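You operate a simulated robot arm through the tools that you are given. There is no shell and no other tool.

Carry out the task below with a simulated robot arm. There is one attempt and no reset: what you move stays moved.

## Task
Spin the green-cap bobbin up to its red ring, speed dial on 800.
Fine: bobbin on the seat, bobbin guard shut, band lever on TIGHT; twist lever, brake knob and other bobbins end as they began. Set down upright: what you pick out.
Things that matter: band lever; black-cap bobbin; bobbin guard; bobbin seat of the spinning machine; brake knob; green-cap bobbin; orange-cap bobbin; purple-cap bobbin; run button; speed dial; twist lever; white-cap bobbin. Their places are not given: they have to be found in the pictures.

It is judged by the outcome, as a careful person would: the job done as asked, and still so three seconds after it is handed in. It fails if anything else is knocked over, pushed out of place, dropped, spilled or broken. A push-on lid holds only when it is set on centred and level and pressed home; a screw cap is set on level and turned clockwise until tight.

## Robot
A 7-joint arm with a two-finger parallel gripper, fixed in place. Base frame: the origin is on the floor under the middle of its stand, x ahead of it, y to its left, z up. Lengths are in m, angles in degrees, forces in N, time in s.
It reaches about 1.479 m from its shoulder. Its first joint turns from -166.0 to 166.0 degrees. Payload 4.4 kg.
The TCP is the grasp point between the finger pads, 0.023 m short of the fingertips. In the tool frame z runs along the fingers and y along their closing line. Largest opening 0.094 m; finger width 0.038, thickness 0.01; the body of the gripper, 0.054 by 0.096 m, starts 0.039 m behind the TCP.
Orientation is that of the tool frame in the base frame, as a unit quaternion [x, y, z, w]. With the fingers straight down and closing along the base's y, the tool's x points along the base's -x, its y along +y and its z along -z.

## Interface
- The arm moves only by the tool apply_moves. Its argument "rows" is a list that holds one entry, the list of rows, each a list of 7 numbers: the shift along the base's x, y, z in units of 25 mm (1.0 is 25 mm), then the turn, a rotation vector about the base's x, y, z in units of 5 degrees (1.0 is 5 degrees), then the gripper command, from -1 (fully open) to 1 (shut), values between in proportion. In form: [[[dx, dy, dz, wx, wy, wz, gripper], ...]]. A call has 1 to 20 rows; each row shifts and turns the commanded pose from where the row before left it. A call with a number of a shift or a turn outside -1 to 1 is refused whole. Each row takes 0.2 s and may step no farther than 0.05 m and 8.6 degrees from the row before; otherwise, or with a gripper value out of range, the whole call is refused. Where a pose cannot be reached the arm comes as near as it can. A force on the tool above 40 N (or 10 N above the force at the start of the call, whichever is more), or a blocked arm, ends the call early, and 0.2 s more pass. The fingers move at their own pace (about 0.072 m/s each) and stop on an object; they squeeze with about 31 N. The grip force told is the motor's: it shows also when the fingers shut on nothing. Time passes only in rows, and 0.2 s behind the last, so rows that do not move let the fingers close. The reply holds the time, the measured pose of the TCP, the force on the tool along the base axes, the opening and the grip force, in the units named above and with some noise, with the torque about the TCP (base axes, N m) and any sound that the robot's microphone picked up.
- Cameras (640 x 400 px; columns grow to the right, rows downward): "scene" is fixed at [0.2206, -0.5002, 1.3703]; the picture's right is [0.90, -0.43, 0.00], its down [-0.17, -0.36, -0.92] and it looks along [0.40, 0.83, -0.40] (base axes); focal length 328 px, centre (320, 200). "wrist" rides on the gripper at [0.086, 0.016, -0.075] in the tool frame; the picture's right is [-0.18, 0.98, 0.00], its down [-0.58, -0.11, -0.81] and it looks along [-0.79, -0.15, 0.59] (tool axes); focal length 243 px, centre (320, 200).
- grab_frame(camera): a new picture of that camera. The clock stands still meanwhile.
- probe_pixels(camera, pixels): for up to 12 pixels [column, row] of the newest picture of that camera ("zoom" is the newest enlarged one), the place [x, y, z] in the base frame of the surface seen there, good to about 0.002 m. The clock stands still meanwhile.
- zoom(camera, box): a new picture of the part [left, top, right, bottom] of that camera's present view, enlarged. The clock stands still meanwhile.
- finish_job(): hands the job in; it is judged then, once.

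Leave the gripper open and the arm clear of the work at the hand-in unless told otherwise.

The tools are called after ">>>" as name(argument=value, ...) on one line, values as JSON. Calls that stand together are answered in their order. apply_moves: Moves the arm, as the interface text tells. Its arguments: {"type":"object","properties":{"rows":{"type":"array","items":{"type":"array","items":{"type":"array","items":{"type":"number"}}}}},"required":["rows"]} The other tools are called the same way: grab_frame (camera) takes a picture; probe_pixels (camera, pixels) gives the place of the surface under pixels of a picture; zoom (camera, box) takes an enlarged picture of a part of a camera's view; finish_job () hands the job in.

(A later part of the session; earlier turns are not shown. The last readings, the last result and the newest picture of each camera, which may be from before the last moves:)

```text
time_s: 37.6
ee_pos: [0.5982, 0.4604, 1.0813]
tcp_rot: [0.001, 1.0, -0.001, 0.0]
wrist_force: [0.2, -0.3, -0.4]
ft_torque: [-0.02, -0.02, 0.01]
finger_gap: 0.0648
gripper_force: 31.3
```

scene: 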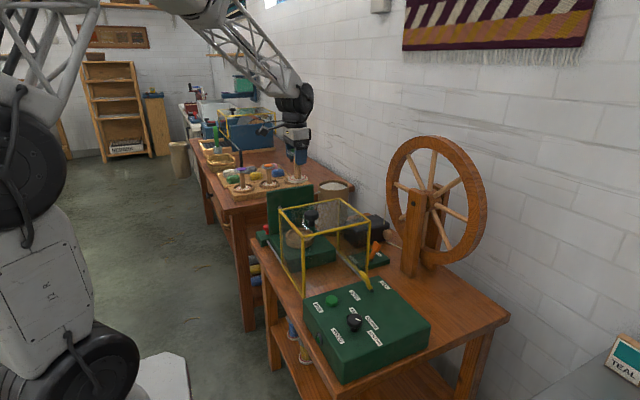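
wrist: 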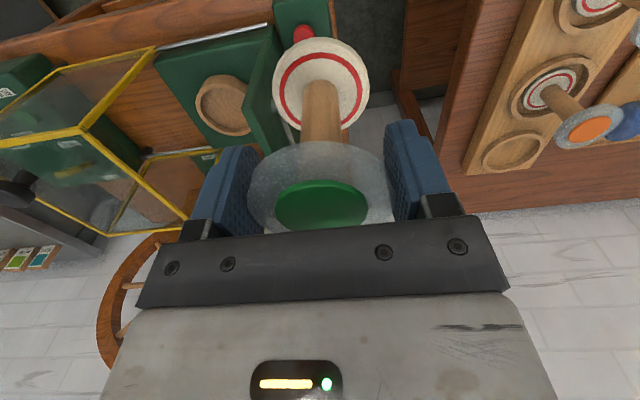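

Over the seat. Now descending smoothly to about z=0.893 (bobbin base ~2 cm above the rim).

>>> apply_moves(rows=[[[0.05, 0, -0.2, 0, 0, 0, 1], [0, 0, -0.4, 0, 0, 0, 1], [0, 0, -0.5, 0, 0, 0, 1], [0, 0, -0.5, 0, 0, 0, 1], [0, 0, -0.5, 0, 0, 0, 1], [0, 0, -0.5, 0, 0, 0, 1], [0, 0, -0.5, 0, 0, 0, 1], [0, 0, -0.5, 0, 0, 0, 1], [0, 0, -0.5, 0, 0, 0, 1], [0, 0, -0.5, 0, 0, 0, 1], [0, 0, -0.5, 0, 0, 0, 1], [0, 0, -0.5, 0, 0, 0, 1], [0, 0, -0.5, 0, 0, 0, 1], [0, 0, -0.5, 0, 0, 0, 1], [0, 0, -0.4, 0, 0, 0, 1], [0, 0, -0.3, 0, 0, 0, 1], [0, 0, -0.2, 0, 0, 0, 1]]])

>>> grab_frame(camera="wrist")

>>> zoom(camera="scene", box=[250, 160, 390, 280])

```text
time_s: 41.2
ee_pos: [0.6009, 0.4613, 0.893]
tcp_rot: [-0.001, 1.0, 0.0, 0.001]
wrist_force: [0.1, 0.1, -1.6]
ft_torque: [0.01, 0.0, -0.03]
finger_gap: 0.0651
gripper_force: 31.3
```

```text
taken
```

wrist: 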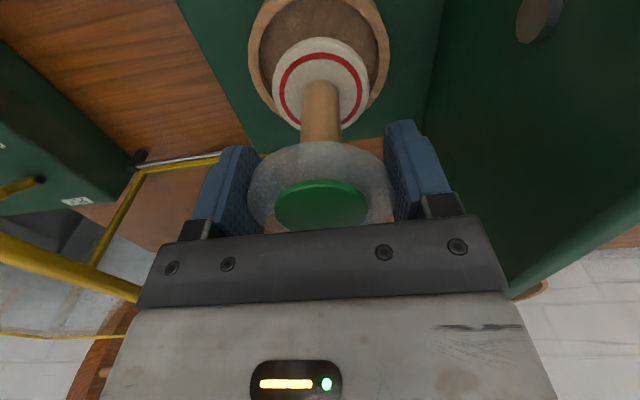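

```text
3.33 times, centred on (320, 220) of scene
```

zoom: 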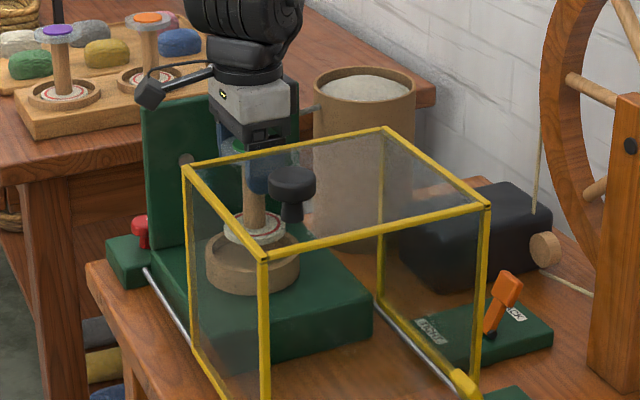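

Centred laterally: cup ring spans columns 248–390, flange centre 320. Lowering slowly into the cup.

>>> apply_moves(rows=[[[0, 0, -0.15, 0, 0, 0, 1], [0, 0, -0.2, 0, 0, 0, 1], [0, 0, -0.2, 0, 0, 0, 1], [0, 0, -0.2, 0, 0, 0, 1], [0, 0, -0.15, 0, 0, 0, 1], [0, 0, -0.1, 0, 0, 0, 1], [0, 0, -0.06, 0, 0, 0, 1]]])

>>> grab_frame(camera="wrist")

```text
time_s: 42.8
ee_pos: [0.6011, 0.4596, 0.8646]
tcp_rot: [0.0, 1.0, 0.0, 0.001]
wrist_force: [0.4, -0.5, -0.7]
ft_torque: [-0.02, -0.02, -0.01]
finger_gap: 0.065
gripper_force: 31.2
```

```text
taken
```

wrist: 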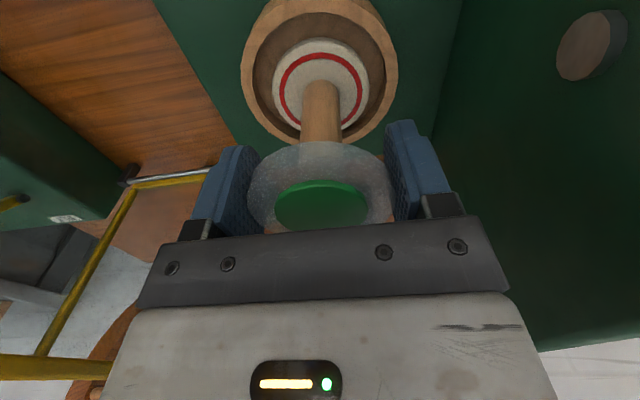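

Base is just above the cup floor. Lower in 1 mm steps until contact.

>>> apply_moves(rows=[[[0, 0, -0.04, 0, 0, 0, 1], [0, 0, -0.04, 0, 0, 0, 1]]])

>>> apply_moves(rows=[[[0, 0, -0.04, 0, 0, 0, 1]]])

```text
time_s: 43.4
ee_pos: [0.6015, 0.4597, 0.8641]
tcp_rot: [0.0, 1.0, 0.0, -0.001]
wrist_force: [-0.3, -0.3, 0.5]
ft_torque: [-0.02, 0.0, 0.0]
finger_gap: 0.065
gripper_force: 30.7
```

```text
time_s: 43.8
ee_pos: [0.5999, 0.4592, 0.8639]
tcp_rot: [0.0, 1.0, 0.0, 0.0]
wrist_force: [-0.5, 0.4, -0.8]
ft_torque: [0.0, -0.01, 0.01]
finger_gap: 0.065
gripper_force: 31.2
```

>>> apply_moves(rows=[[[0, 0, -0.04, 0, 0, 0, 1]]])

>>> apply_moves(rows=[[[0, 0, -0.04, 0, 0, 0, 1]]])

>>> grab_frame(camera="wrist")

```text
time_s: 44.2
ee_pos: [0.5985, 0.4603, 0.8628]
tcp_rot: [0.0, 1.0, 0.001, 0.0]
wrist_force: [0.1, 0.6, -1.7]
ft_torque: [0.03, -0.01, 0.03]
finger_gap: 0.065
gripper_force: 31.1
```

```text
time_s: 44.6
ee_pos: [0.5995, 0.4604, 0.8615]
tcp_rot: [0.0, 1.0, 0.0, 0.001]
wrist_force: [-2.3, -0.3, 4.1]
ft_torque: [-0.11, 0.12, 0.02]
finger_gap: 0.065
gripper_force: 30.9
```

```text
taken
```

wrist: 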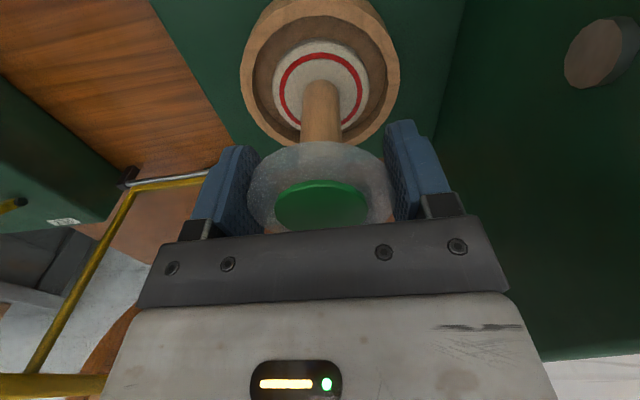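

Contact felt (+4 N at z 0.8615, just as predicted). Before releasing, I probe the flange and cup edges to check centring along x.

>>> zoom(camera="wrist", box=[230, 0, 410, 150])

>>> probe_pixels(camera="wrist", pixels=[[318, 5], [318, 44], [275, 80], [366, 80], [250, 75], [392, 70], [265, 115], [375, 115], [280, 55], [355, 55], [248, 50], [388, 40]])

```text
2.67 times, centred on (320, 75) of wrist
```

zoom: 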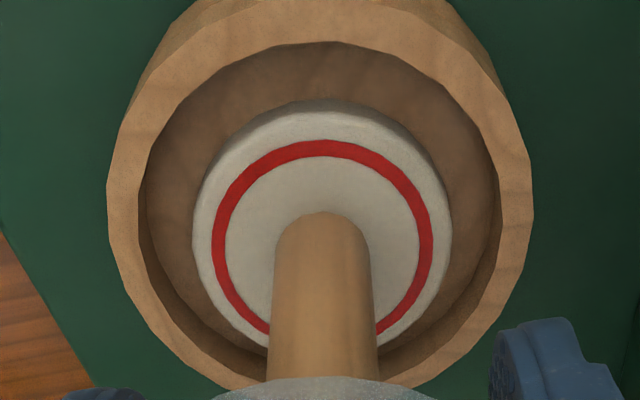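

```text
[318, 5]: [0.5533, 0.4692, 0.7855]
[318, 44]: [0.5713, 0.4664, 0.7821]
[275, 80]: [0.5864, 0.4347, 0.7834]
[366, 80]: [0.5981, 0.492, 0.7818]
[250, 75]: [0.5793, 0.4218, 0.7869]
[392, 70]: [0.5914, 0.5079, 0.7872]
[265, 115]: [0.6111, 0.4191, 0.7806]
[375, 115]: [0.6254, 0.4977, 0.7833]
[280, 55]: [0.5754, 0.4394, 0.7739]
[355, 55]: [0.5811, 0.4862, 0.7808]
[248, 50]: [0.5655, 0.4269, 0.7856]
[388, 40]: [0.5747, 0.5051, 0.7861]
```

The bobbin is centred within ~2 mm of (0.600,0.462), flange on the floor (z 0.782 top). Releasing, then rising.

>>> apply_moves(rows=[[[0, 0, 0.02, 0, 0, 0, 1], [0, 0, 0, 0, 0, 0, 0.2], [0, 0, 0, 0, 0, 0, -0.3], [0, 0, 0, 0, 0, 0, -1], [0, 0, 0, 0, 0, 0, -1], [0, 0, 0, 0, 0, 0, -1]]])

>>> apply_moves(rows=[[[0, 0, 0.3, 0, 0, 0, -1], [0, 0, 0.6, 0, 0, 0, -1], [0, 0, 0.8, 0, 0, 0, -1], [0, 0, 0.8, 0, 0, 0, -1], [0, 0, 0.8, 0, 0, 0, -1], [0, 0, 0.8, 0, 0, 0, -1], [0, 0, 0.8, 0, 0, 0, -1], [0, 0, 0.6, 0, 0, 0, -1], [0, 0, 0.3, 0, 0, 0, -1]]])

>>> grab_frame(camera="wrist")

>>> zoom(camera="scene", box=[250, 160, 390, 280])

```text
time_s: 46.0
ee_pos: [0.5998, 0.4618, 0.8625]
tcp_rot: [0.0, 1.0, 0.0, 0.001]
wrist_force: [0.1, -0.4, -0.3]
ft_torque: [0.0, -0.01, 0.03]
finger_gap: 0.0938
gripper_force: 0.1
```

```text
time_s: 48.0
ee_pos: [0.599, 0.4594, 1.0057]
tcp_rot: [0.001, 1.0, 0.0, 0.0]
wrist_force: [0.3, -0.5, 0.6]
ft_torque: [-0.04, -0.03, 0.03]
finger_gap: 0.0938
gripper_force: 0.0
```

```text
taken
```

wrist: 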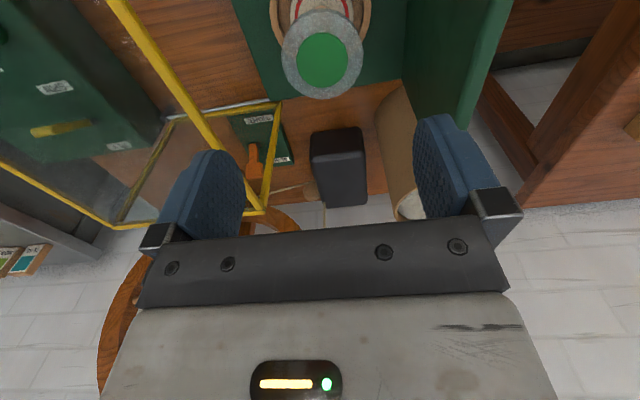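

```text
3.33 times, centred on (320, 220) of scene
```

zoom: 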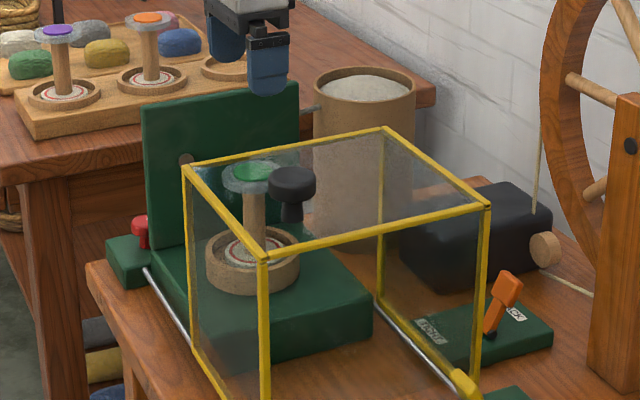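

Bobbin stands upright in the seat. Next I look at the band lever: zoom in on it in the wrist and scene views.

>>> zoom(camera="wrist", box=[200, 90, 330, 220])

>>> zoom(camera="scene", box=[340, 230, 400, 280])

```text
3.08 times, centred on (265, 155) of wrist
```

zoom: 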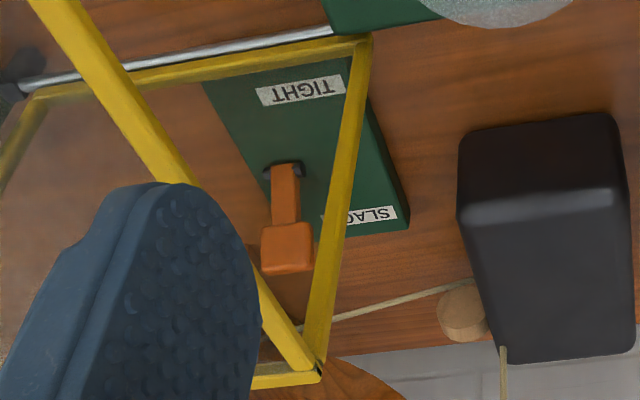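

```text
8.00 times, centred on (370, 255) of scene
```

zoom: 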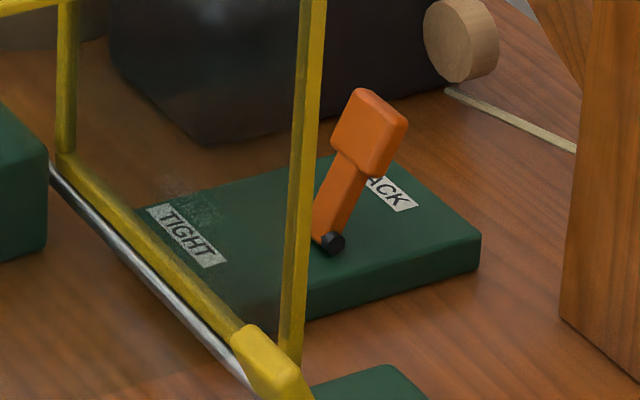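

The band lever (orange) leans to SLACK (+x); it must be swung to TIGHT (−x). The guard's frame is next to it, so I'll first shut the guard. I'll probe the knob and guard frame in the scene view.

>>> zoom(camera="scene", box=[270, 190, 390, 310])

```text
3.33 times, centred on (330, 250) of scene
```

zoom: 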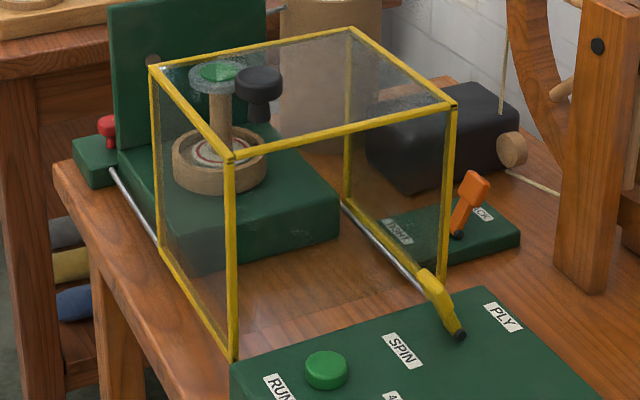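

>>> probe_pixels(camera="zoom", pixels=[[258, 75], [240, 85], [277, 85], [258, 112], [231, 158], [447, 106], [350, 31], [154, 67], [232, 340], [443, 250], [162, 230], [345, 190]])

>>> probe_pixels(camera="zoom", pixels=[[340, 132], [255, 50], [190, 113], [400, 65], [140, 200], [160, 235], [380, 235], [425, 280], [458, 335], [476, 180], [457, 230], [326, 355]])

```text
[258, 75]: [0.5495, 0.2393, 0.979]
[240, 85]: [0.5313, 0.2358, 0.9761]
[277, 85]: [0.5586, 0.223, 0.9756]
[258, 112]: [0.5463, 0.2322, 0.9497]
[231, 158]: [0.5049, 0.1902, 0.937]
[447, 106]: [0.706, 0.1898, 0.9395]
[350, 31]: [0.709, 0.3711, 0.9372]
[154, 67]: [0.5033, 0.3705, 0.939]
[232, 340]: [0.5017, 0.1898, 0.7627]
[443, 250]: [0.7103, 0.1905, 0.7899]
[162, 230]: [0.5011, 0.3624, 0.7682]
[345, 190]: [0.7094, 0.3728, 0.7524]
```

```text
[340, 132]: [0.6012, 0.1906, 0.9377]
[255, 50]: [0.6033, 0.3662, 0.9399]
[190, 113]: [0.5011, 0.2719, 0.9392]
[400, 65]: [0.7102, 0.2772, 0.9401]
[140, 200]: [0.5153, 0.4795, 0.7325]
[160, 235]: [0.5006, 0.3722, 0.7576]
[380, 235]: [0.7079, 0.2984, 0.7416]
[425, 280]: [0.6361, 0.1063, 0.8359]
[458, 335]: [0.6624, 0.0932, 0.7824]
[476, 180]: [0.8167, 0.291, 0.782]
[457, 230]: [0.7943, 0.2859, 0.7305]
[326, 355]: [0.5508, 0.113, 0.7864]
```

Guard spans x 0.50–0.71, y 0.19–0.37, top z 0.94; its black knob is at about (0.546, 0.231), head z 0.962–0.979. I'll move above the knob and verify.

>>> apply_moves(rows=[[[-0.19, -0.4, 0.4, 0, 0, 0, -1], [-0.19, -0.83, 0.3, 0, 0, 0, -1], [-0.19, -0.83, 0.3, 0, 0, 0, -1], [-0.19, -0.83, 0.3, 0, 0, 0, -1], [-0.19, -0.83, 0, 0, 0, 0, -1], [-0.19, -0.83, 0, 0, 0, 0, -1], [-0.19, -0.83, 0, 0, 0, 0, -1], [-0.19, -0.83, 0, 0, 0, 0, -1], [-0.19, -0.83, 0, 0, 0, 0, -1], [-0.19, -0.83, 0, 0, 0, 0, -1], [-0.19, -0.83, 0, 0, 0, 0, -1], [0, -0.43, 0, 0, 0, 0, -1]]])

>>> grab_frame(camera="wrist")

>>> zoom(camera="scene", box=[270, 150, 390, 310])

```text
time_s: 50.6
ee_pos: [0.5462, 0.2323, 1.0364]
tcp_rot: [0.0, 1.0, -0.001, 0.0]
wrist_force: [-0.3, 0.2, -0.3]
ft_torque: [0.02, 0.01, -0.02]
finger_gap: 0.0939
gripper_force: 0.1
```

```text
taken
```

wrist: 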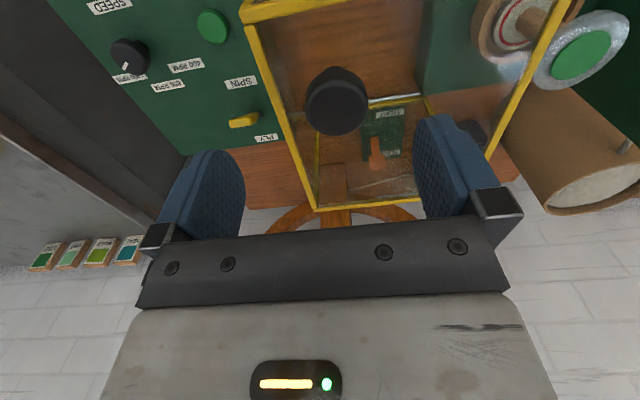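

```text
2.50 times, centred on (330, 230) of scene
```

zoom: 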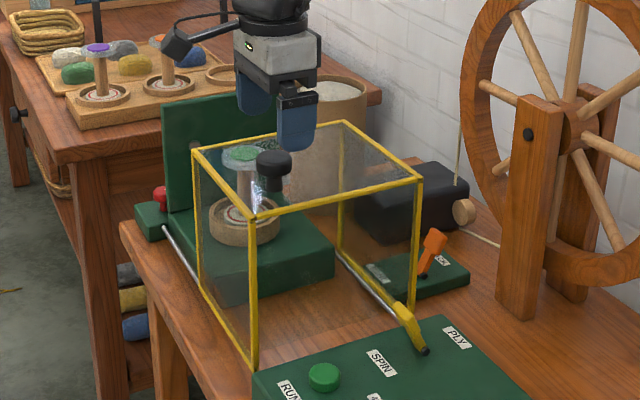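

The knob shows at (337,100). I'll probe its edges and take a zoom of the dial while here.

>>> probe_pixels(camera="wrist", pixels=[[337, 110], [310, 105], [365, 105], [337, 130], [337, 85], [337, 72]])

>>> zoom(camera="wrist", box=[70, 0, 290, 150])

```text
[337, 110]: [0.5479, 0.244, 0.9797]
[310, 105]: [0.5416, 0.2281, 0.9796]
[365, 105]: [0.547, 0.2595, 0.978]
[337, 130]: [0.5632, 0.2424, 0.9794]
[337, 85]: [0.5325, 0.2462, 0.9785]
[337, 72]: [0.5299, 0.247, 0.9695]
```

```text
2.67 times, centred on (180, 75) of wrist
```

zoom: 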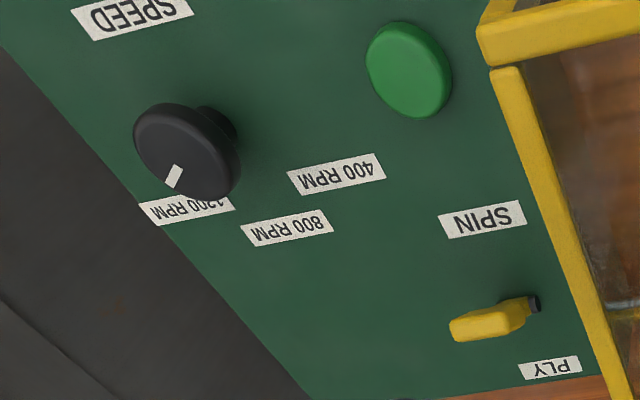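

Knob centre is about (0.548, 0.243), ~37 mm wide. Shift y +11 mm, descend to z≈0.970, and close on it.

>>> apply_moves(rows=[[[0.06, 0.44, 0, 0, 0, 0, -1], [0, 0, -0.5, 0, 0, 0, -1], [0, 0, -0.6, 0, 0, 0, -1], [0, 0, -0.6, 0, 0, 0, -1], [0, 0, -0.6, 0, 0, 0, -1], [0, 0, -0.35, 0, 0, 0, -1], [0, 0, 0, 0, 0, 0, -1]]])

>>> grab_frame(camera="wrist")

>>> zoom(camera="scene", box=[270, 150, 390, 270])

```text
time_s: 52.2
ee_pos: [0.5496, 0.2431, 0.9715]
tcp_rot: [-0.001, 1.0, 0.0, 0.0]
wrist_force: [0.5, -0.2, -0.4]
ft_torque: [0.0, -0.03, -0.01]
finger_gap: 0.0939
gripper_force: 0.1
```

```text
taken
```

wrist: 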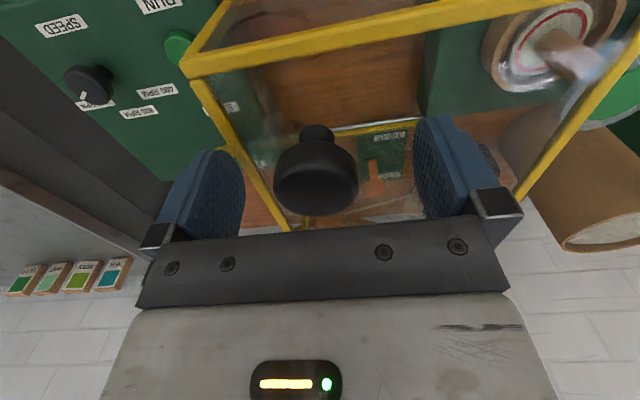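

```text
3.33 times, centred on (330, 210) of scene
```

zoom: 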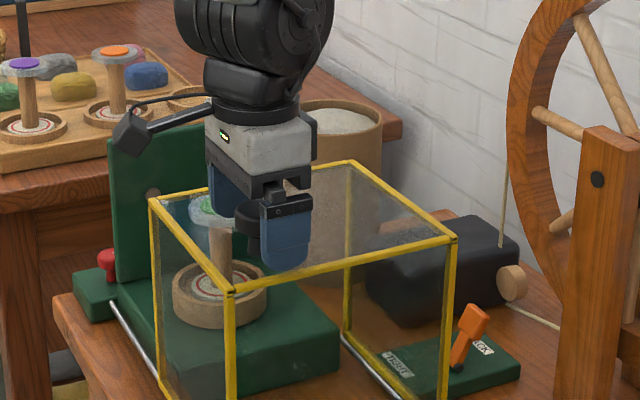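

The knob is between the pads. Closing.

>>> apply_moves(rows=[[[0, 0, 0, 0, 0, 0, 0.2], [0, 0, 0, 0, 0, 0, 1], [0, 0, 0, 0, 0, 0, 1], [0, 0, 0, 0, 0, 0, 1], [0, 0, 0, 0, 0, 0, 1]]])

>>> apply_moves(rows=[[[0, 0.1, 0, 0, 0, 0, 1], [0, 0.2, 0, 0, 0, 0, 1]]])

```text
time_s: 53.4
ee_pos: [0.5495, 0.2448, 0.9717]
tcp_rot: [-0.001, 1.0, 0.0, 0.0]
wrist_force: [0.2, -0.1, -1.1]
ft_torque: [-0.02, -0.07, -0.07]
finger_gap: 0.0395
gripper_force: 45.2
```

```text
time_s: 54.0
ee_pos: [0.5494, 0.2499, 0.9715]
tcp_rot: [0.001, 1.0, 0.001, 0.001]
wrist_force: [19.5, -0.8, -15.0]
ft_torque: [-0.07, 0.27, -0.07]
finger_gap: 0.0396
gripper_force: 45.4
```

Gripped (0.0395 m). After 7 mm of y motion there's a side force (x +19.5, z −15), so the guard may not slide exactly this way. I'll look before moving more.

>>> grab_frame(camera="wrist")

>>> zoom(camera="scene", box=[270, 190, 390, 310])

```text
taken
```

wrist: 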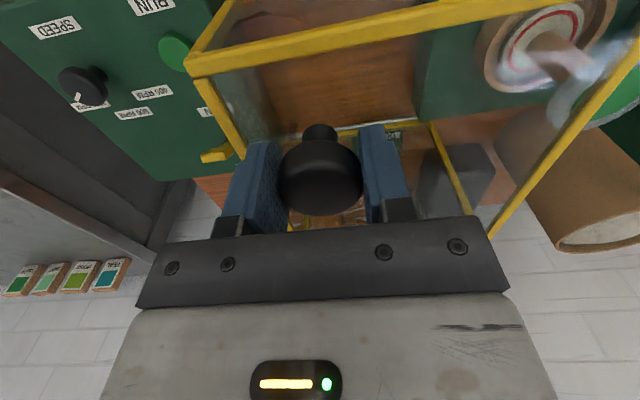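

```text
3.33 times, centred on (330, 250) of scene
```

zoom: 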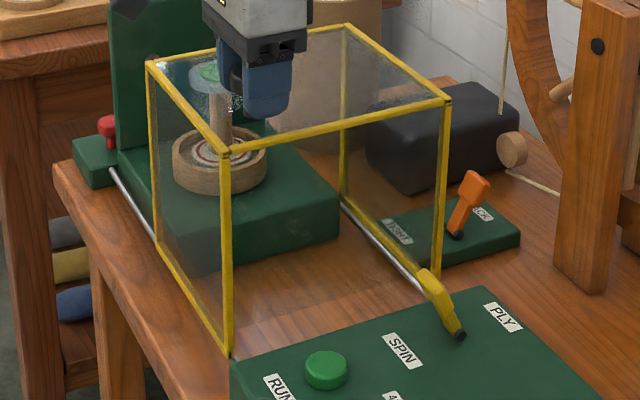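

The guard did slide with the knob (front corner moved from (231,158) to (226,155)). I'll hold one step and re-read the force.

>>> apply_moves(rows=[[[0, 0, 0, 0, 0, 0, 1]]])

```text
time_s: 54.4
ee_pos: [0.55, 0.251, 0.9722]
tcp_rot: [0.0, 1.0, -0.001, 0.001]
wrist_force: [22.6, -0.3, -17.5]
ft_torque: [0.02, -0.17, -0.01]
finger_gap: 0.0399
gripper_force: 44.2
```

The side force stays while the knob is clamped, so I'll loosen the fingers slightly to cage the knob (gap ~0.05) and push with the rear finger instead.

>>> apply_moves(rows=[[[0, 0, 0, 0, 0, 0, -0.06], [0, 0, 0, 0, 0, 0, -0.06], [0, 0, 0, 0, 0, 0, -0.06]]])

>>> apply_moves(rows=[[[0, 0.2, 0, 0, 0, 0, -0.06], [0, 0.2, 0, 0, 0, 0, -0.06], [0, 0.2, 0, 0, 0, 0, -0.06]]])

```text
time_s: 55.2
ee_pos: [0.5491, 0.2508, 0.9721]
tcp_rot: [0.0, 1.0, 0.0, 0.001]
wrist_force: [0.4, -0.4, 0.2]
ft_torque: [0.01, 0.02, 0.01]
finger_gap: 0.0497
gripper_force: 0.0
```

```text
time_s: 56.0
ee_pos: [0.5485, 0.2653, 0.9731]
tcp_rot: [0.001, 1.0, 0.0, 0.001]
wrist_force: [-1.0, -0.7, -0.1]
ft_torque: [-0.02, 0.01, 0.04]
finger_gap: 0.0501
gripper_force: 0.3
```

Now the force is near zero. I push on in +y with modest steps.

>>> apply_moves(rows=[[[0, 0.3, 0, 0, 0, 0, -0.06], [0, 0.3, 0, 0, 0, 0, -0.06], [0, 0.3, 0, 0, 0, 0, -0.06], [0, 0.3, 0, 0, 0, 0, -0.06], [0, 0.3, 0, 0, 0, 0, -0.06], [0, 0.3, 0, 0, 0, 0, -0.06]]])

>>> zoom(camera="scene", box=[250, 170, 390, 310])

```text
time_s: 57.4
ee_pos: [0.5485, 0.3115, 0.9715]
tcp_rot: [0.0, 1.0, 0.0, 0.001]
wrist_force: [0.5, 0.2, -0.3]
ft_torque: [0.03, -0.02, 0.03]
finger_gap: 0.0499
gripper_force: 0.0
```

```text
2.86 times, centred on (320, 240) of scene
```

zoom: 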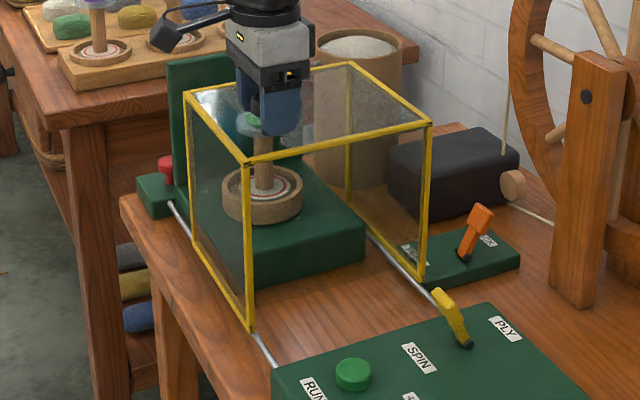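

The guard slides nicely along its rails. Continue pushing.

>>> apply_moves(rows=[[[0, 0.3, 0, 0, 0, 0, -0.06], [0, 0.3, 0, 0, 0, 0, -0.06], [0, 0.3, 0, 0, 0, 0, -0.06], [0, 0.3, 0, 0, 0, 0, -0.06], [0, 0.3, 0, 0, 0, 0, -0.06], [0, 0.3, 0, 0, 0, 0, -0.06], [0, 0.3, 0, 0, 0, 0, -0.06], [0, 0.3, 0, 0, 0, 0, -0.06], [0, 0.3, 0, 0, 0, 0, -0.06], [0, 0.3, 0, 0, 0, 0, -0.06]]])

>>> zoom(camera="scene", box=[250, 170, 390, 310])

>>> grab_frame(camera="wrist")

```text
time_s: 59.6
ee_pos: [0.5483, 0.3852, 0.972]
tcp_rot: [0.0, 1.0, 0.001, 0.001]
wrist_force: [-0.5, -0.2, 0.2]
ft_torque: [-0.06, -0.01, 0.03]
finger_gap: 0.0499
gripper_force: 0.3
```

```text
2.86 times, centred on (320, 240) of scene
```

zoom: 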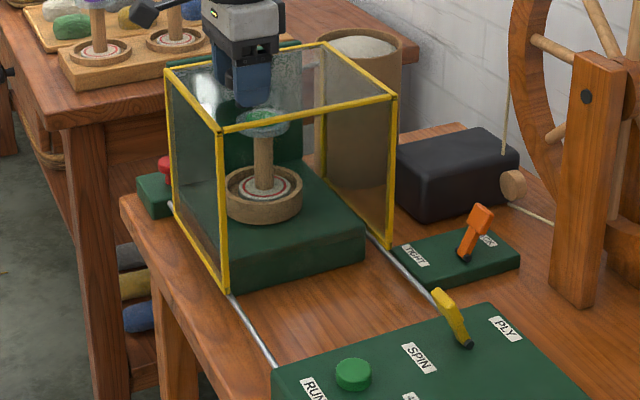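

```text
taken
```

wrist: 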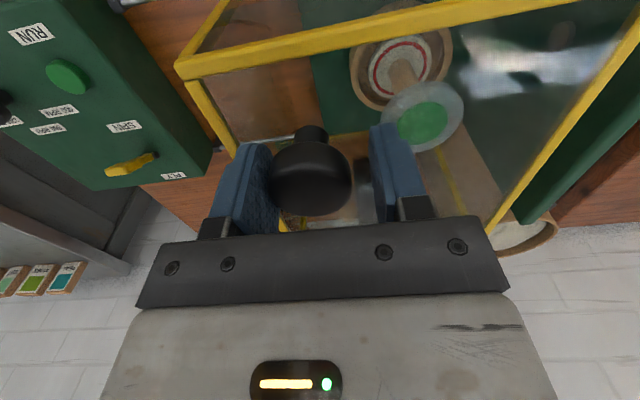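

Nearly shut; the gap to the green plate is small. Push on with finer steps, watching for contact force.

>>> apply_moves(rows=[[[0, 0.2, 0, 0, 0, 0, -0.06], [0, 0.2, 0, 0, 0, 0, -0.06], [0, 0.2, 0, 0, 0, 0, -0.06]]])

>>> apply_moves(rows=[[[0, 0.15, 0, 0, 0, 0, -0.06], [0, 0.15, 0, 0, 0, 0, -0.06]]])

>>> zoom(camera="scene", box=[250, 170, 390, 310])

```text
time_s: 60.4
ee_pos: [0.5494, 0.3995, 0.9742]
tcp_rot: [0.0, 1.0, -0.001, 0.0]
wrist_force: [0.1, -1.5, -1.3]
ft_torque: [0.0, -0.01, 0.01]
finger_gap: 0.0501
gripper_force: 0.4
```

```text
time_s: 61.0
ee_pos: [0.55, 0.4061, 0.9727]
tcp_rot: [0.0, 1.0, 0.0, 0.0]
wrist_force: [-0.1, 0.0, 0.7]
ft_torque: [0.04, 0.03, 0.0]
finger_gap: 0.05
gripper_force: 0.0
```

```text
2.86 times, centred on (320, 240) of scene
```

zoom: 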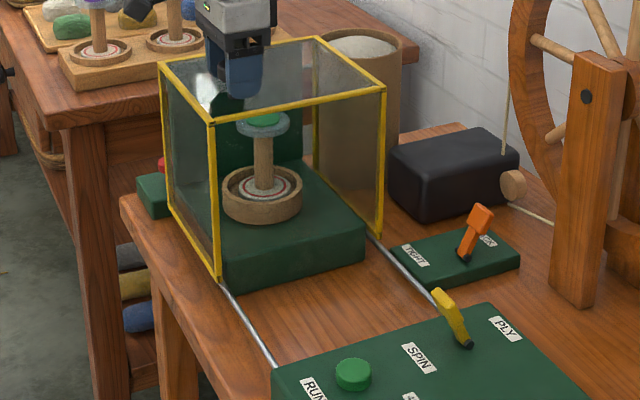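

>>> apply_moves(rows=[[[0, 0.15, 0, 0, 0, 0, -0.06], [0, 0.15, 0, 0, 0, 0, -0.06]]])

>>> apply_moves(rows=[[[0, 0.15, 0, 0, 0, 0, -0.06], [0, 0.15, 0, 0, 0, 0, -0.06]]])

>>> zoom(camera="scene", box=[250, 170, 390, 310])

>>> grab_frame(camera="wrist")

```text
time_s: 61.6
ee_pos: [0.5491, 0.4148, 0.9722]
tcp_rot: [0.0, 1.0, 0.0, 0.002]
wrist_force: [0.4, -3.1, 1.1]
ft_torque: [-0.02, 0.06, -0.01]
finger_gap: 0.0509
gripper_force: 1.3
```

```text
time_s: 62.2
ee_pos: [0.5487, 0.4229, 0.9723]
tcp_rot: [0.0, 1.0, 0.0, 0.0]
wrist_force: [-3.6, -30.2, 9.0]
ft_torque: [-0.49, 0.17, -0.16]
finger_gap: 0.0638
gripper_force: 15.0
```

```text
2.86 times, centred on (320, 240) of scene
```

zoom: 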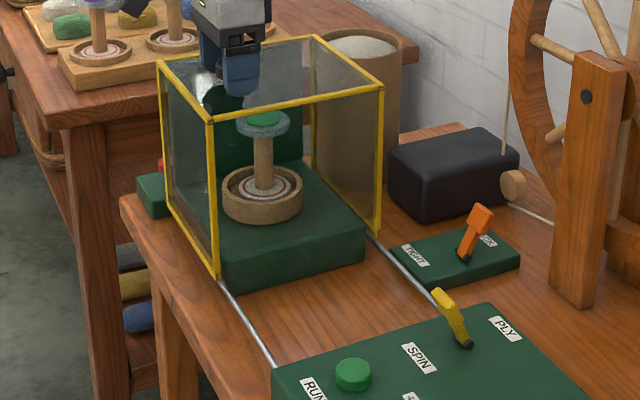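

```text
taken
```

wrist: 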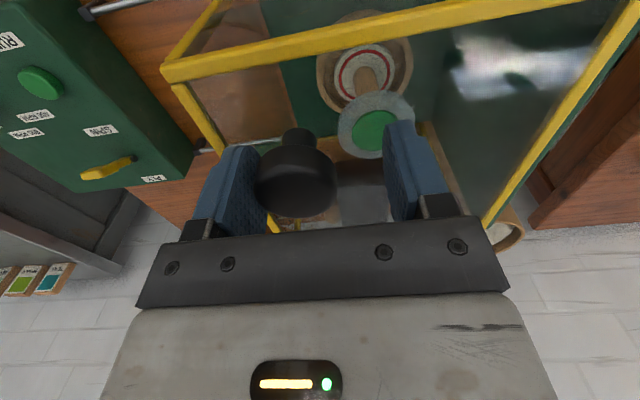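

Resistance −30 N in y and the guard no longer moves: it is against its stop (shut). I relax, open the fingers and rise.

>>> apply_moves(rows=[[[0, -0.2, 0, 0, 0, 0, -0.06], [0, 0, 0, 0, 0, 0, -0.6], [0, 0, 0, 0, 0, 0, -1], [0, 0, 0, 0, 0, 0, -1]]])

>>> apply_moves(rows=[[[0, 0, 0.5, 0, 0, 0, -1], [0, 0, 0.8, 0, 0, 0, -1], [0, 0, 0.8, 0, 0, 0, -1], [0, 0, 0.8, 0, 0, 0, -1], [0, 0, 0.8, 0, 0, 0, -1]]])

>>> grab_frame(camera="wrist")

>>> grab_frame(camera="scene")

```text
time_s: 63.2
ee_pos: [0.549, 0.4179, 0.9716]
tcp_rot: [0.0, 1.0, 0.0, 0.001]
wrist_force: [0.5, 0.5, 0.2]
ft_torque: [0.01, 0.03, 0.01]
finger_gap: 0.0942
gripper_force: 0.0
```

```text
time_s: 64.4
ee_pos: [0.5493, 0.4172, 1.0655]
tcp_rot: [0.0, 1.0, 0.0, -0.001]
wrist_force: [-0.6, -0.2, -0.1]
ft_torque: [0.02, 0.01, 0.0]
finger_gap: 0.0941
gripper_force: 0.1
```

```text
taken
```

wrist: 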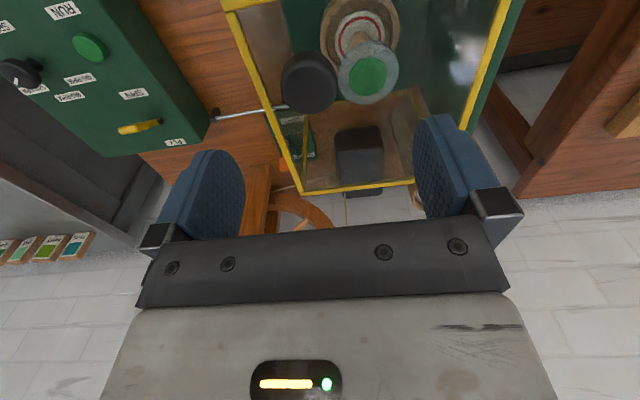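

```text
taken
```

scene: 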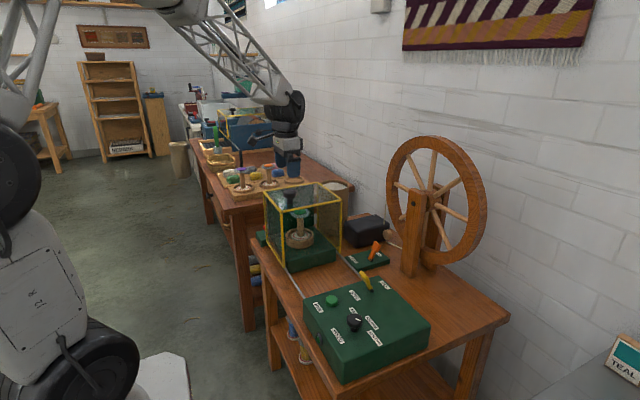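

Guard is shut against the plate. Now the band lever: I probe the lever, its plate, the wheel post, rope and the black motor box in the scene view.

>>> zoom(camera="scene", box=[330, 210, 430, 290])

```text
5.00 times, centred on (380, 250) of scene
```

zoom: 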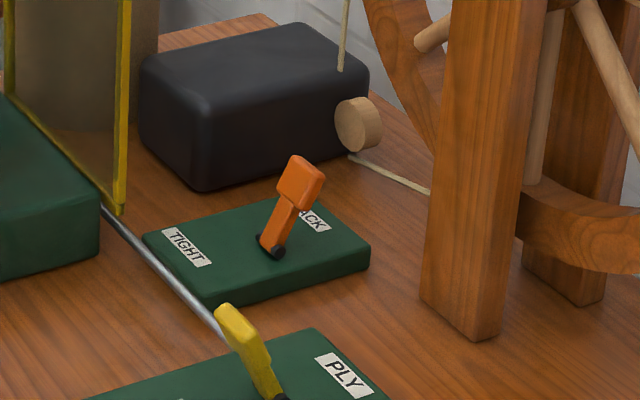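

>>> probe_pixels(camera="zoom", pixels=[[296, 185], [313, 175], [297, 163], [277, 225], [278, 253], [325, 220], [187, 248], [355, 125], [390, 175], [430, 250], [490, 250], [210, 305]])

>>> probe_pixels(camera="zoom", pixels=[[200, 120], [330, 180], [370, 260], [240, 335], [268, 385], [122, 205], [340, 60], [285, 160], [460, 100], [320, 190], [262, 235], [145, 240]])

```text
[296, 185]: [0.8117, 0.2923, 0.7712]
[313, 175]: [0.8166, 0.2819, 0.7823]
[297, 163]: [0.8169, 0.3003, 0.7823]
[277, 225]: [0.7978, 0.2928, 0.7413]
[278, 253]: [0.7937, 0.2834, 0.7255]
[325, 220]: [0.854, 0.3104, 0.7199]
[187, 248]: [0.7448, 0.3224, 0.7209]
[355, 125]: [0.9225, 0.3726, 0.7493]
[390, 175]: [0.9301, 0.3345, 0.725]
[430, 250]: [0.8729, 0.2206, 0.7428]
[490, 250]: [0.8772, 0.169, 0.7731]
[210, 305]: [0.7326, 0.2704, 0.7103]
```

```text
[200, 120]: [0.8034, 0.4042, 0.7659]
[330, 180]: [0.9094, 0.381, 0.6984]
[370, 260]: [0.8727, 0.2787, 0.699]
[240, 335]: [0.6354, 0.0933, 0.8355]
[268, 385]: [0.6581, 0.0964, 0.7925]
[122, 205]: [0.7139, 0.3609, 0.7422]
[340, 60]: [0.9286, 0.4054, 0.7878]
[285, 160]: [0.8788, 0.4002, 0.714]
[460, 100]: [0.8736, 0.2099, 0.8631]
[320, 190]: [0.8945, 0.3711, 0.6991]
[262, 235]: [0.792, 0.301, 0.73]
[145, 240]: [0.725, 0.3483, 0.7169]
```

The lever pivots at about (0.793, 0.29, 0.726), tip at about (0.822, 0.29, 0.785). I'll probe the wheel so I know how much room there is around the lever.

>>> probe_pixels(camera="scene", pixels=[[390, 185], [393, 200], [398, 215], [430, 141], [465, 150], [484, 195], [470, 245], [440, 255], [415, 195], [437, 195], [406, 152], [395, 170]])

```text
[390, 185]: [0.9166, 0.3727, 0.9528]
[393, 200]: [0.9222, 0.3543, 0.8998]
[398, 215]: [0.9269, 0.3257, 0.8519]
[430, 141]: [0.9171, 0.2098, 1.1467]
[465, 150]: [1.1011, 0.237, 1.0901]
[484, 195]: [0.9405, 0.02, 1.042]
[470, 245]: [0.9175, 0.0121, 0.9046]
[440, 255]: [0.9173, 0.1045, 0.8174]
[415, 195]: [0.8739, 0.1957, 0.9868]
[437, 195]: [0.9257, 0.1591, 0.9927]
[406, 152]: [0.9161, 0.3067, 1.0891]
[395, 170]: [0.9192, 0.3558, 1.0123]
```

The wheel's plane is at x≥0.916 (y 0–0.375), post at x≥0.873, y≤0.225. I'll rotate the gripper −90° about z so the fingers close along x and the camera sits on the +y side, while moving over the lever at z≈1.06.

>>> apply_moves(rows=[[[0.55, -0.283, 0, 0, 0, -1, -1], [0.55, -0.283, 0, 0, 0, -1, -1], [0.55, -0.283, 0, 0, 0, -1, -1], [0.55, -0.283, 0, 0, 0, -1, -1], [0.55, -0.283, 0, 0, 0, -1, -1], [0.55, -0.283, 0, 0, 0, -1, -1], [0.55, -0.283, 0, 0, 0, -1, -1], [0.55, -0.283, 0, 0, 0, -1, -1], [0.55, -0.283, 0, 0, 0, -1, -1], [0.55, -0.283, 0, 0, 0, -1, -1], [0.55, -0.283, 0, 0, 0, -1, -1], [0.55, -0.283, 0, 0, 0, -1, -1], [0.55, -0.283, 0, 0, 0, -1, -1], [0.55, -0.283, 0, 0, 0, -1, -1], [0.55, -0.283, 0, 0, 0, -1, -1], [0.55, -0.283, 0, 0, 0, -1, -1], [0.55, -0.283, 0, 0, 0, -1, -1], [0.55, -0.283, 0, 0, 0, -1, -1]]])

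>>> grab_frame(camera="wrist")

>>> grab_frame(camera="scene")

```text
time_s: 68.2
ee_pos: [0.7979, 0.2894, 1.0644]
tcp_rot: [0.708, 0.706, -0.001, 0.001]
wrist_force: [-0.1, 0.4, 0.0]
ft_torque: [0.0, 0.0, 0.03]
finger_gap: 0.0939
gripper_force: 0.0
```

```text
taken
```

wrist: 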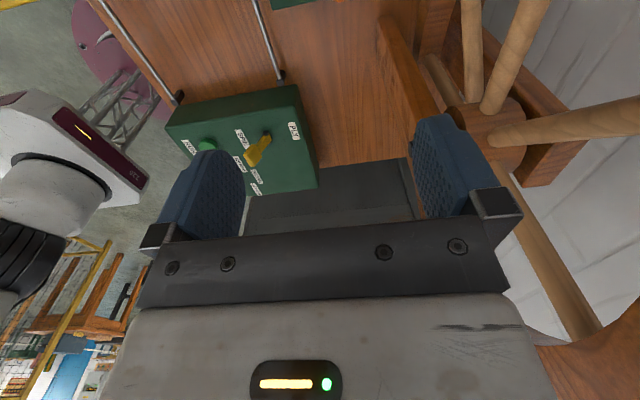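

```text
taken
```

scene: 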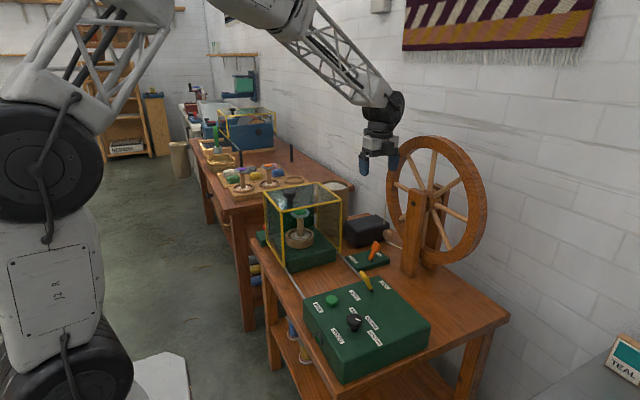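

The rotation is right. I shift x to 0.815 and descend to z≈0.87 above the lever, then look.

>>> apply_moves(rows=[[[0.3, 0.03, -0.5, 0, 0, 0, -1], [0.3, 0, -0.7, 0, 0, 0, -1], [0, 0, -0.7, 0, 0, 0, -1], [0, 0, -0.7, 0, 0, 0, -1], [0, 0, -0.7, 0, 0, 0, -1], [0, 0, -0.7, 0, 0, 0, -1], [0, 0, -0.7, 0, 0, 0, -1], [0, 0, -0.7, 0, 0, 0, -1], [0, 0, -0.7, 0, 0, 0, -1], [0, 0, -0.7, 0, 0, 0, -1], [0, 0, -0.7, 0, 0, 0, -1], [0, 0, -0.3, 0, 0, 0, -1]]])

>>> grab_frame(camera="wrist")

>>> zoom(camera="scene", box=[310, 150, 450, 290])

```text
time_s: 70.8
ee_pos: [0.812, 0.2911, 0.8721]
tcp_rot: [0.707, 0.707, -0.001, 0.0]
wrist_force: [-0.8, 0.2, 0.1]
ft_torque: [0.01, -0.03, -0.04]
finger_gap: 0.0941
gripper_force: 0.0
```

```text
taken
```

wrist: 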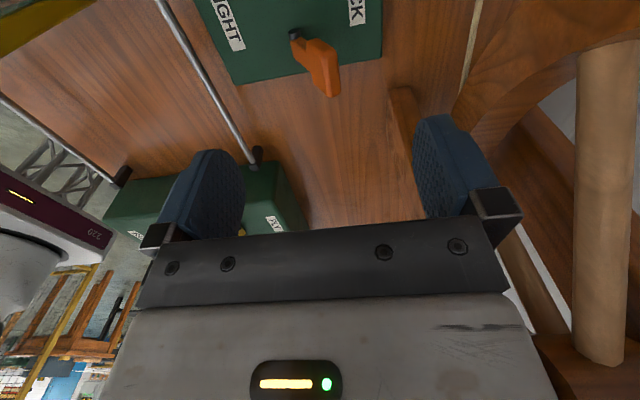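

```text
2.86 times, centred on (380, 220) of scene
```

zoom: 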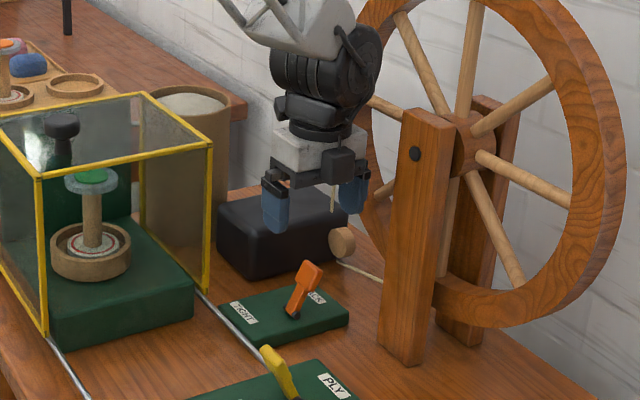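

The lever handle is between the finger columns at (320,70). Descending so the fingers straddle it (TCP z≈0.775).

>>> apply_moves(rows=[[[0, 0, -0.4, 0, 0, 0, -1], [0, 0, -0.5, 0, 0, 0, -1], [0, 0, -0.5, 0, 0, 0, -1], [0, 0, -0.5, 0, 0, 0, -1], [0, 0, -0.5, 0, 0, 0, -1], [0, 0, -0.5, 0, 0, 0, -1], [0, 0, -0.5, 0, 0, 0, -1], [0, 0, -0.4, 0, 0, 0, -1]]])

>>> grab_frame(camera="wrist")

>>> zoom(camera="scene", box=[310, 170, 450, 290])

```text
time_s: 72.6
ee_pos: [0.8132, 0.2917, 0.7755]
tcp_rot: [0.707, 0.707, 0.0, 0.001]
wrist_force: [-1.0, 0.5, 0.3]
ft_torque: [-0.01, 0.01, 0.0]
finger_gap: 0.0941
gripper_force: 0.0
```

```text
taken
```

wrist: 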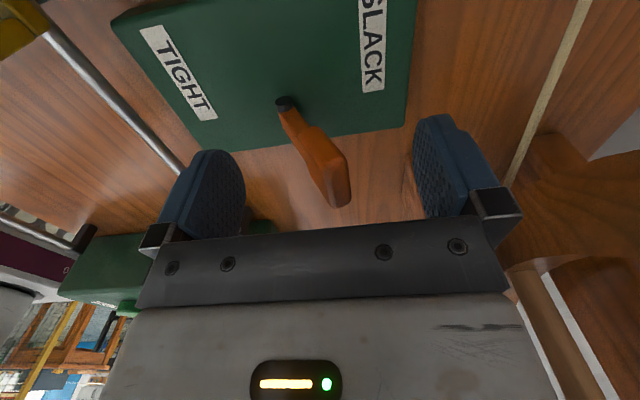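

```text
3.33 times, centred on (380, 230) of scene
```

zoom: 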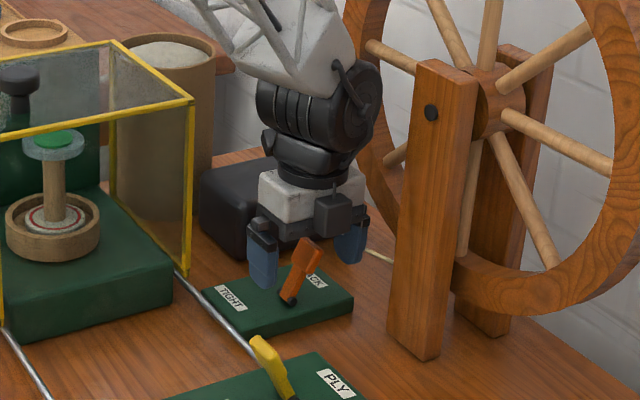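

The fingers straddle the orange handle. I narrow the gap to ~0.05 to cage it, then push −x toward TIGHT in small steps.

>>> apply_moves(rows=[[[0.16, 0, 0, 0, 0, 0, -0.06], [0, 0, 0, 0, 0, 0, -0.06], [0, 0, 0, 0, 0, 0, -0.06]]])

>>> apply_moves(rows=[[[-0.2, 0, 0, 0, 0, 0, -0.06], [-0.2, 0, 0, 0, 0, 0, -0.06], [-0.2, 0, 0, 0, 0, 0, -0.06]]])

>>> grab_frame(camera="wrist")

```text
time_s: 73.4
ee_pos: [0.8168, 0.2905, 0.7756]
tcp_rot: [0.707, 0.707, -0.001, 0.0]
wrist_force: [1.0, -0.2, -0.9]
ft_torque: [0.01, -0.01, -0.01]
finger_gap: 0.0498
gripper_force: 0.1
```

```text
time_s: 74.2
ee_pos: [0.8015, 0.2896, 0.7745]
tcp_rot: [0.707, 0.707, -0.001, 0.0]
wrist_force: [0.6, 0.1, 0.0]
ft_torque: [0.03, 0.01, -0.01]
finger_gap: 0.0502
gripper_force: 0.2
```

```text
taken
```

wrist: 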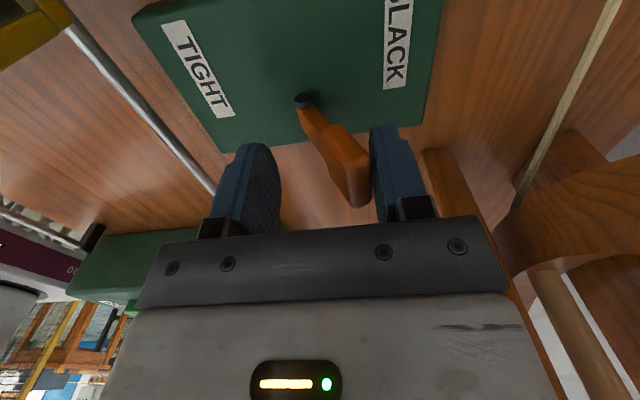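

The right finger is touching the handle; continue pushing −x.

>>> apply_moves(rows=[[[-0.2, 0, 0, 0, 0, 0, -0.06], [-0.2, 0, 0, 0, 0, 0, -0.06], [-0.2, 0, 0, 0, 0, 0, -0.06], [-0.2, 0, 0, 0, 0, 0, -0.06]]])

>>> grab_frame(camera="wrist")

```text
time_s: 75.2
ee_pos: [0.7823, 0.2913, 0.7753]
tcp_rot: [0.706, 0.708, 0.001, 0.0]
wrist_force: [0.1, -0.1, 0.5]
ft_torque: [-0.04, -0.05, -0.02]
finger_gap: 0.0499
gripper_force: 0.0
```

```text
taken
```

wrist: 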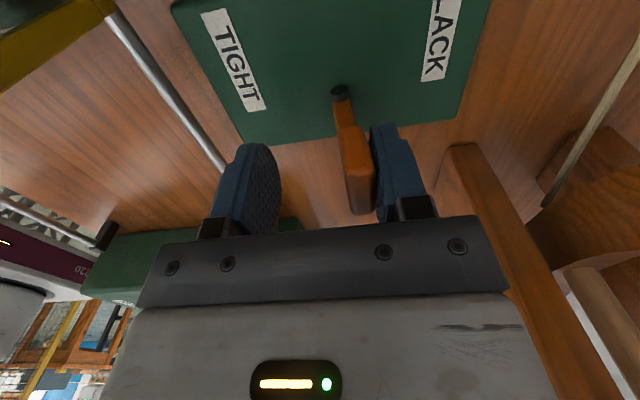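

The lever is nearly upright. Continue toward TIGHT.

>>> apply_moves(rows=[[[-0.2, 0, 0, 0, 0, 0, -0.06], [-0.2, 0, 0, 0, 0, 0, -0.06], [-0.2, 0, 0, 0, 0, 0, -0.06], [-0.2, 0, 0, 0, 0, 0, -0.06]]])

>>> grab_frame(camera="wrist")

>>> zoom(camera="scene", box=[310, 170, 450, 290])

```text
time_s: 76.2
ee_pos: [0.7634, 0.2904, 0.7739]
tcp_rot: [0.707, 0.707, 0.001, 0.0]
wrist_force: [1.4, -0.7, 1.9]
ft_torque: [-0.01, -0.08, 0.0]
finger_gap: 0.0507
gripper_force: 0.9
```

```text
taken
```

wrist: 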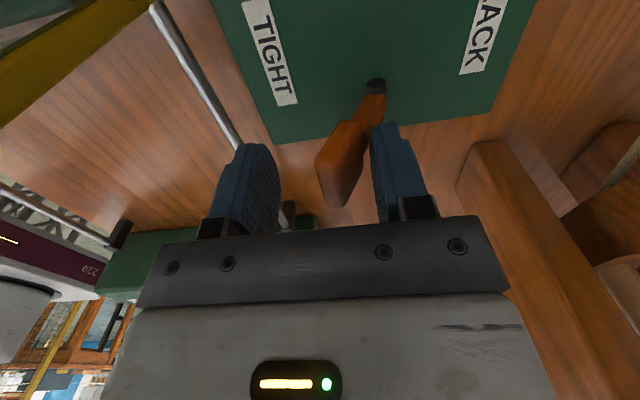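

```text
3.33 times, centred on (380, 230) of scene
```

zoom: 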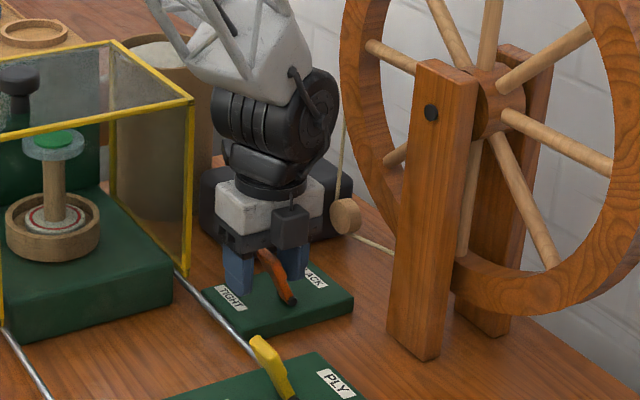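

The lever now leans to TIGHT. I push slightly further to make sure it's at its stop.

>>> apply_moves(rows=[[[-0.15, 0, 0, 0, 0, 0, -0.06], [-0.15, 0, 0, 0, 0, 0, -0.06]]])

>>> apply_moves(rows=[[[-0.15, 0, 0, 0, 0, 0, -0.06]]])

>>> grab_frame(camera="wrist")

```text
time_s: 76.8
ee_pos: [0.7551, 0.2914, 0.7763]
tcp_rot: [0.707, 0.708, 0.001, 0.001]
wrist_force: [28.0, -1.1, 6.9]
ft_torque: [0.08, -0.83, -0.09]
finger_gap: 0.062
gripper_force: 14.1
```

```text
time_s: 77.2
ee_pos: [0.755, 0.2914, 0.779]
tcp_rot: [0.708, 0.706, 0.004, 0.001]
wrist_force: [24.4, -2.6, 14.3]
ft_torque: [-0.1, -0.97, 0.07]
finger_gap: 0.0607
gripper_force: 12.4
stopped in row 1: the force on the tool passed its limit at 42 N (the readings are from after the stop); the commanded pose is now the measured one
```

```text
taken
```

wrist: 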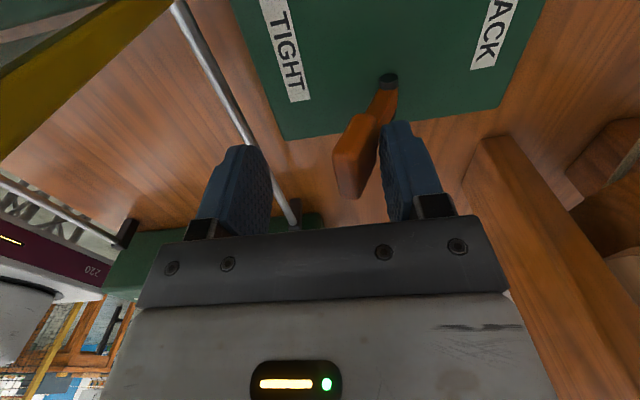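

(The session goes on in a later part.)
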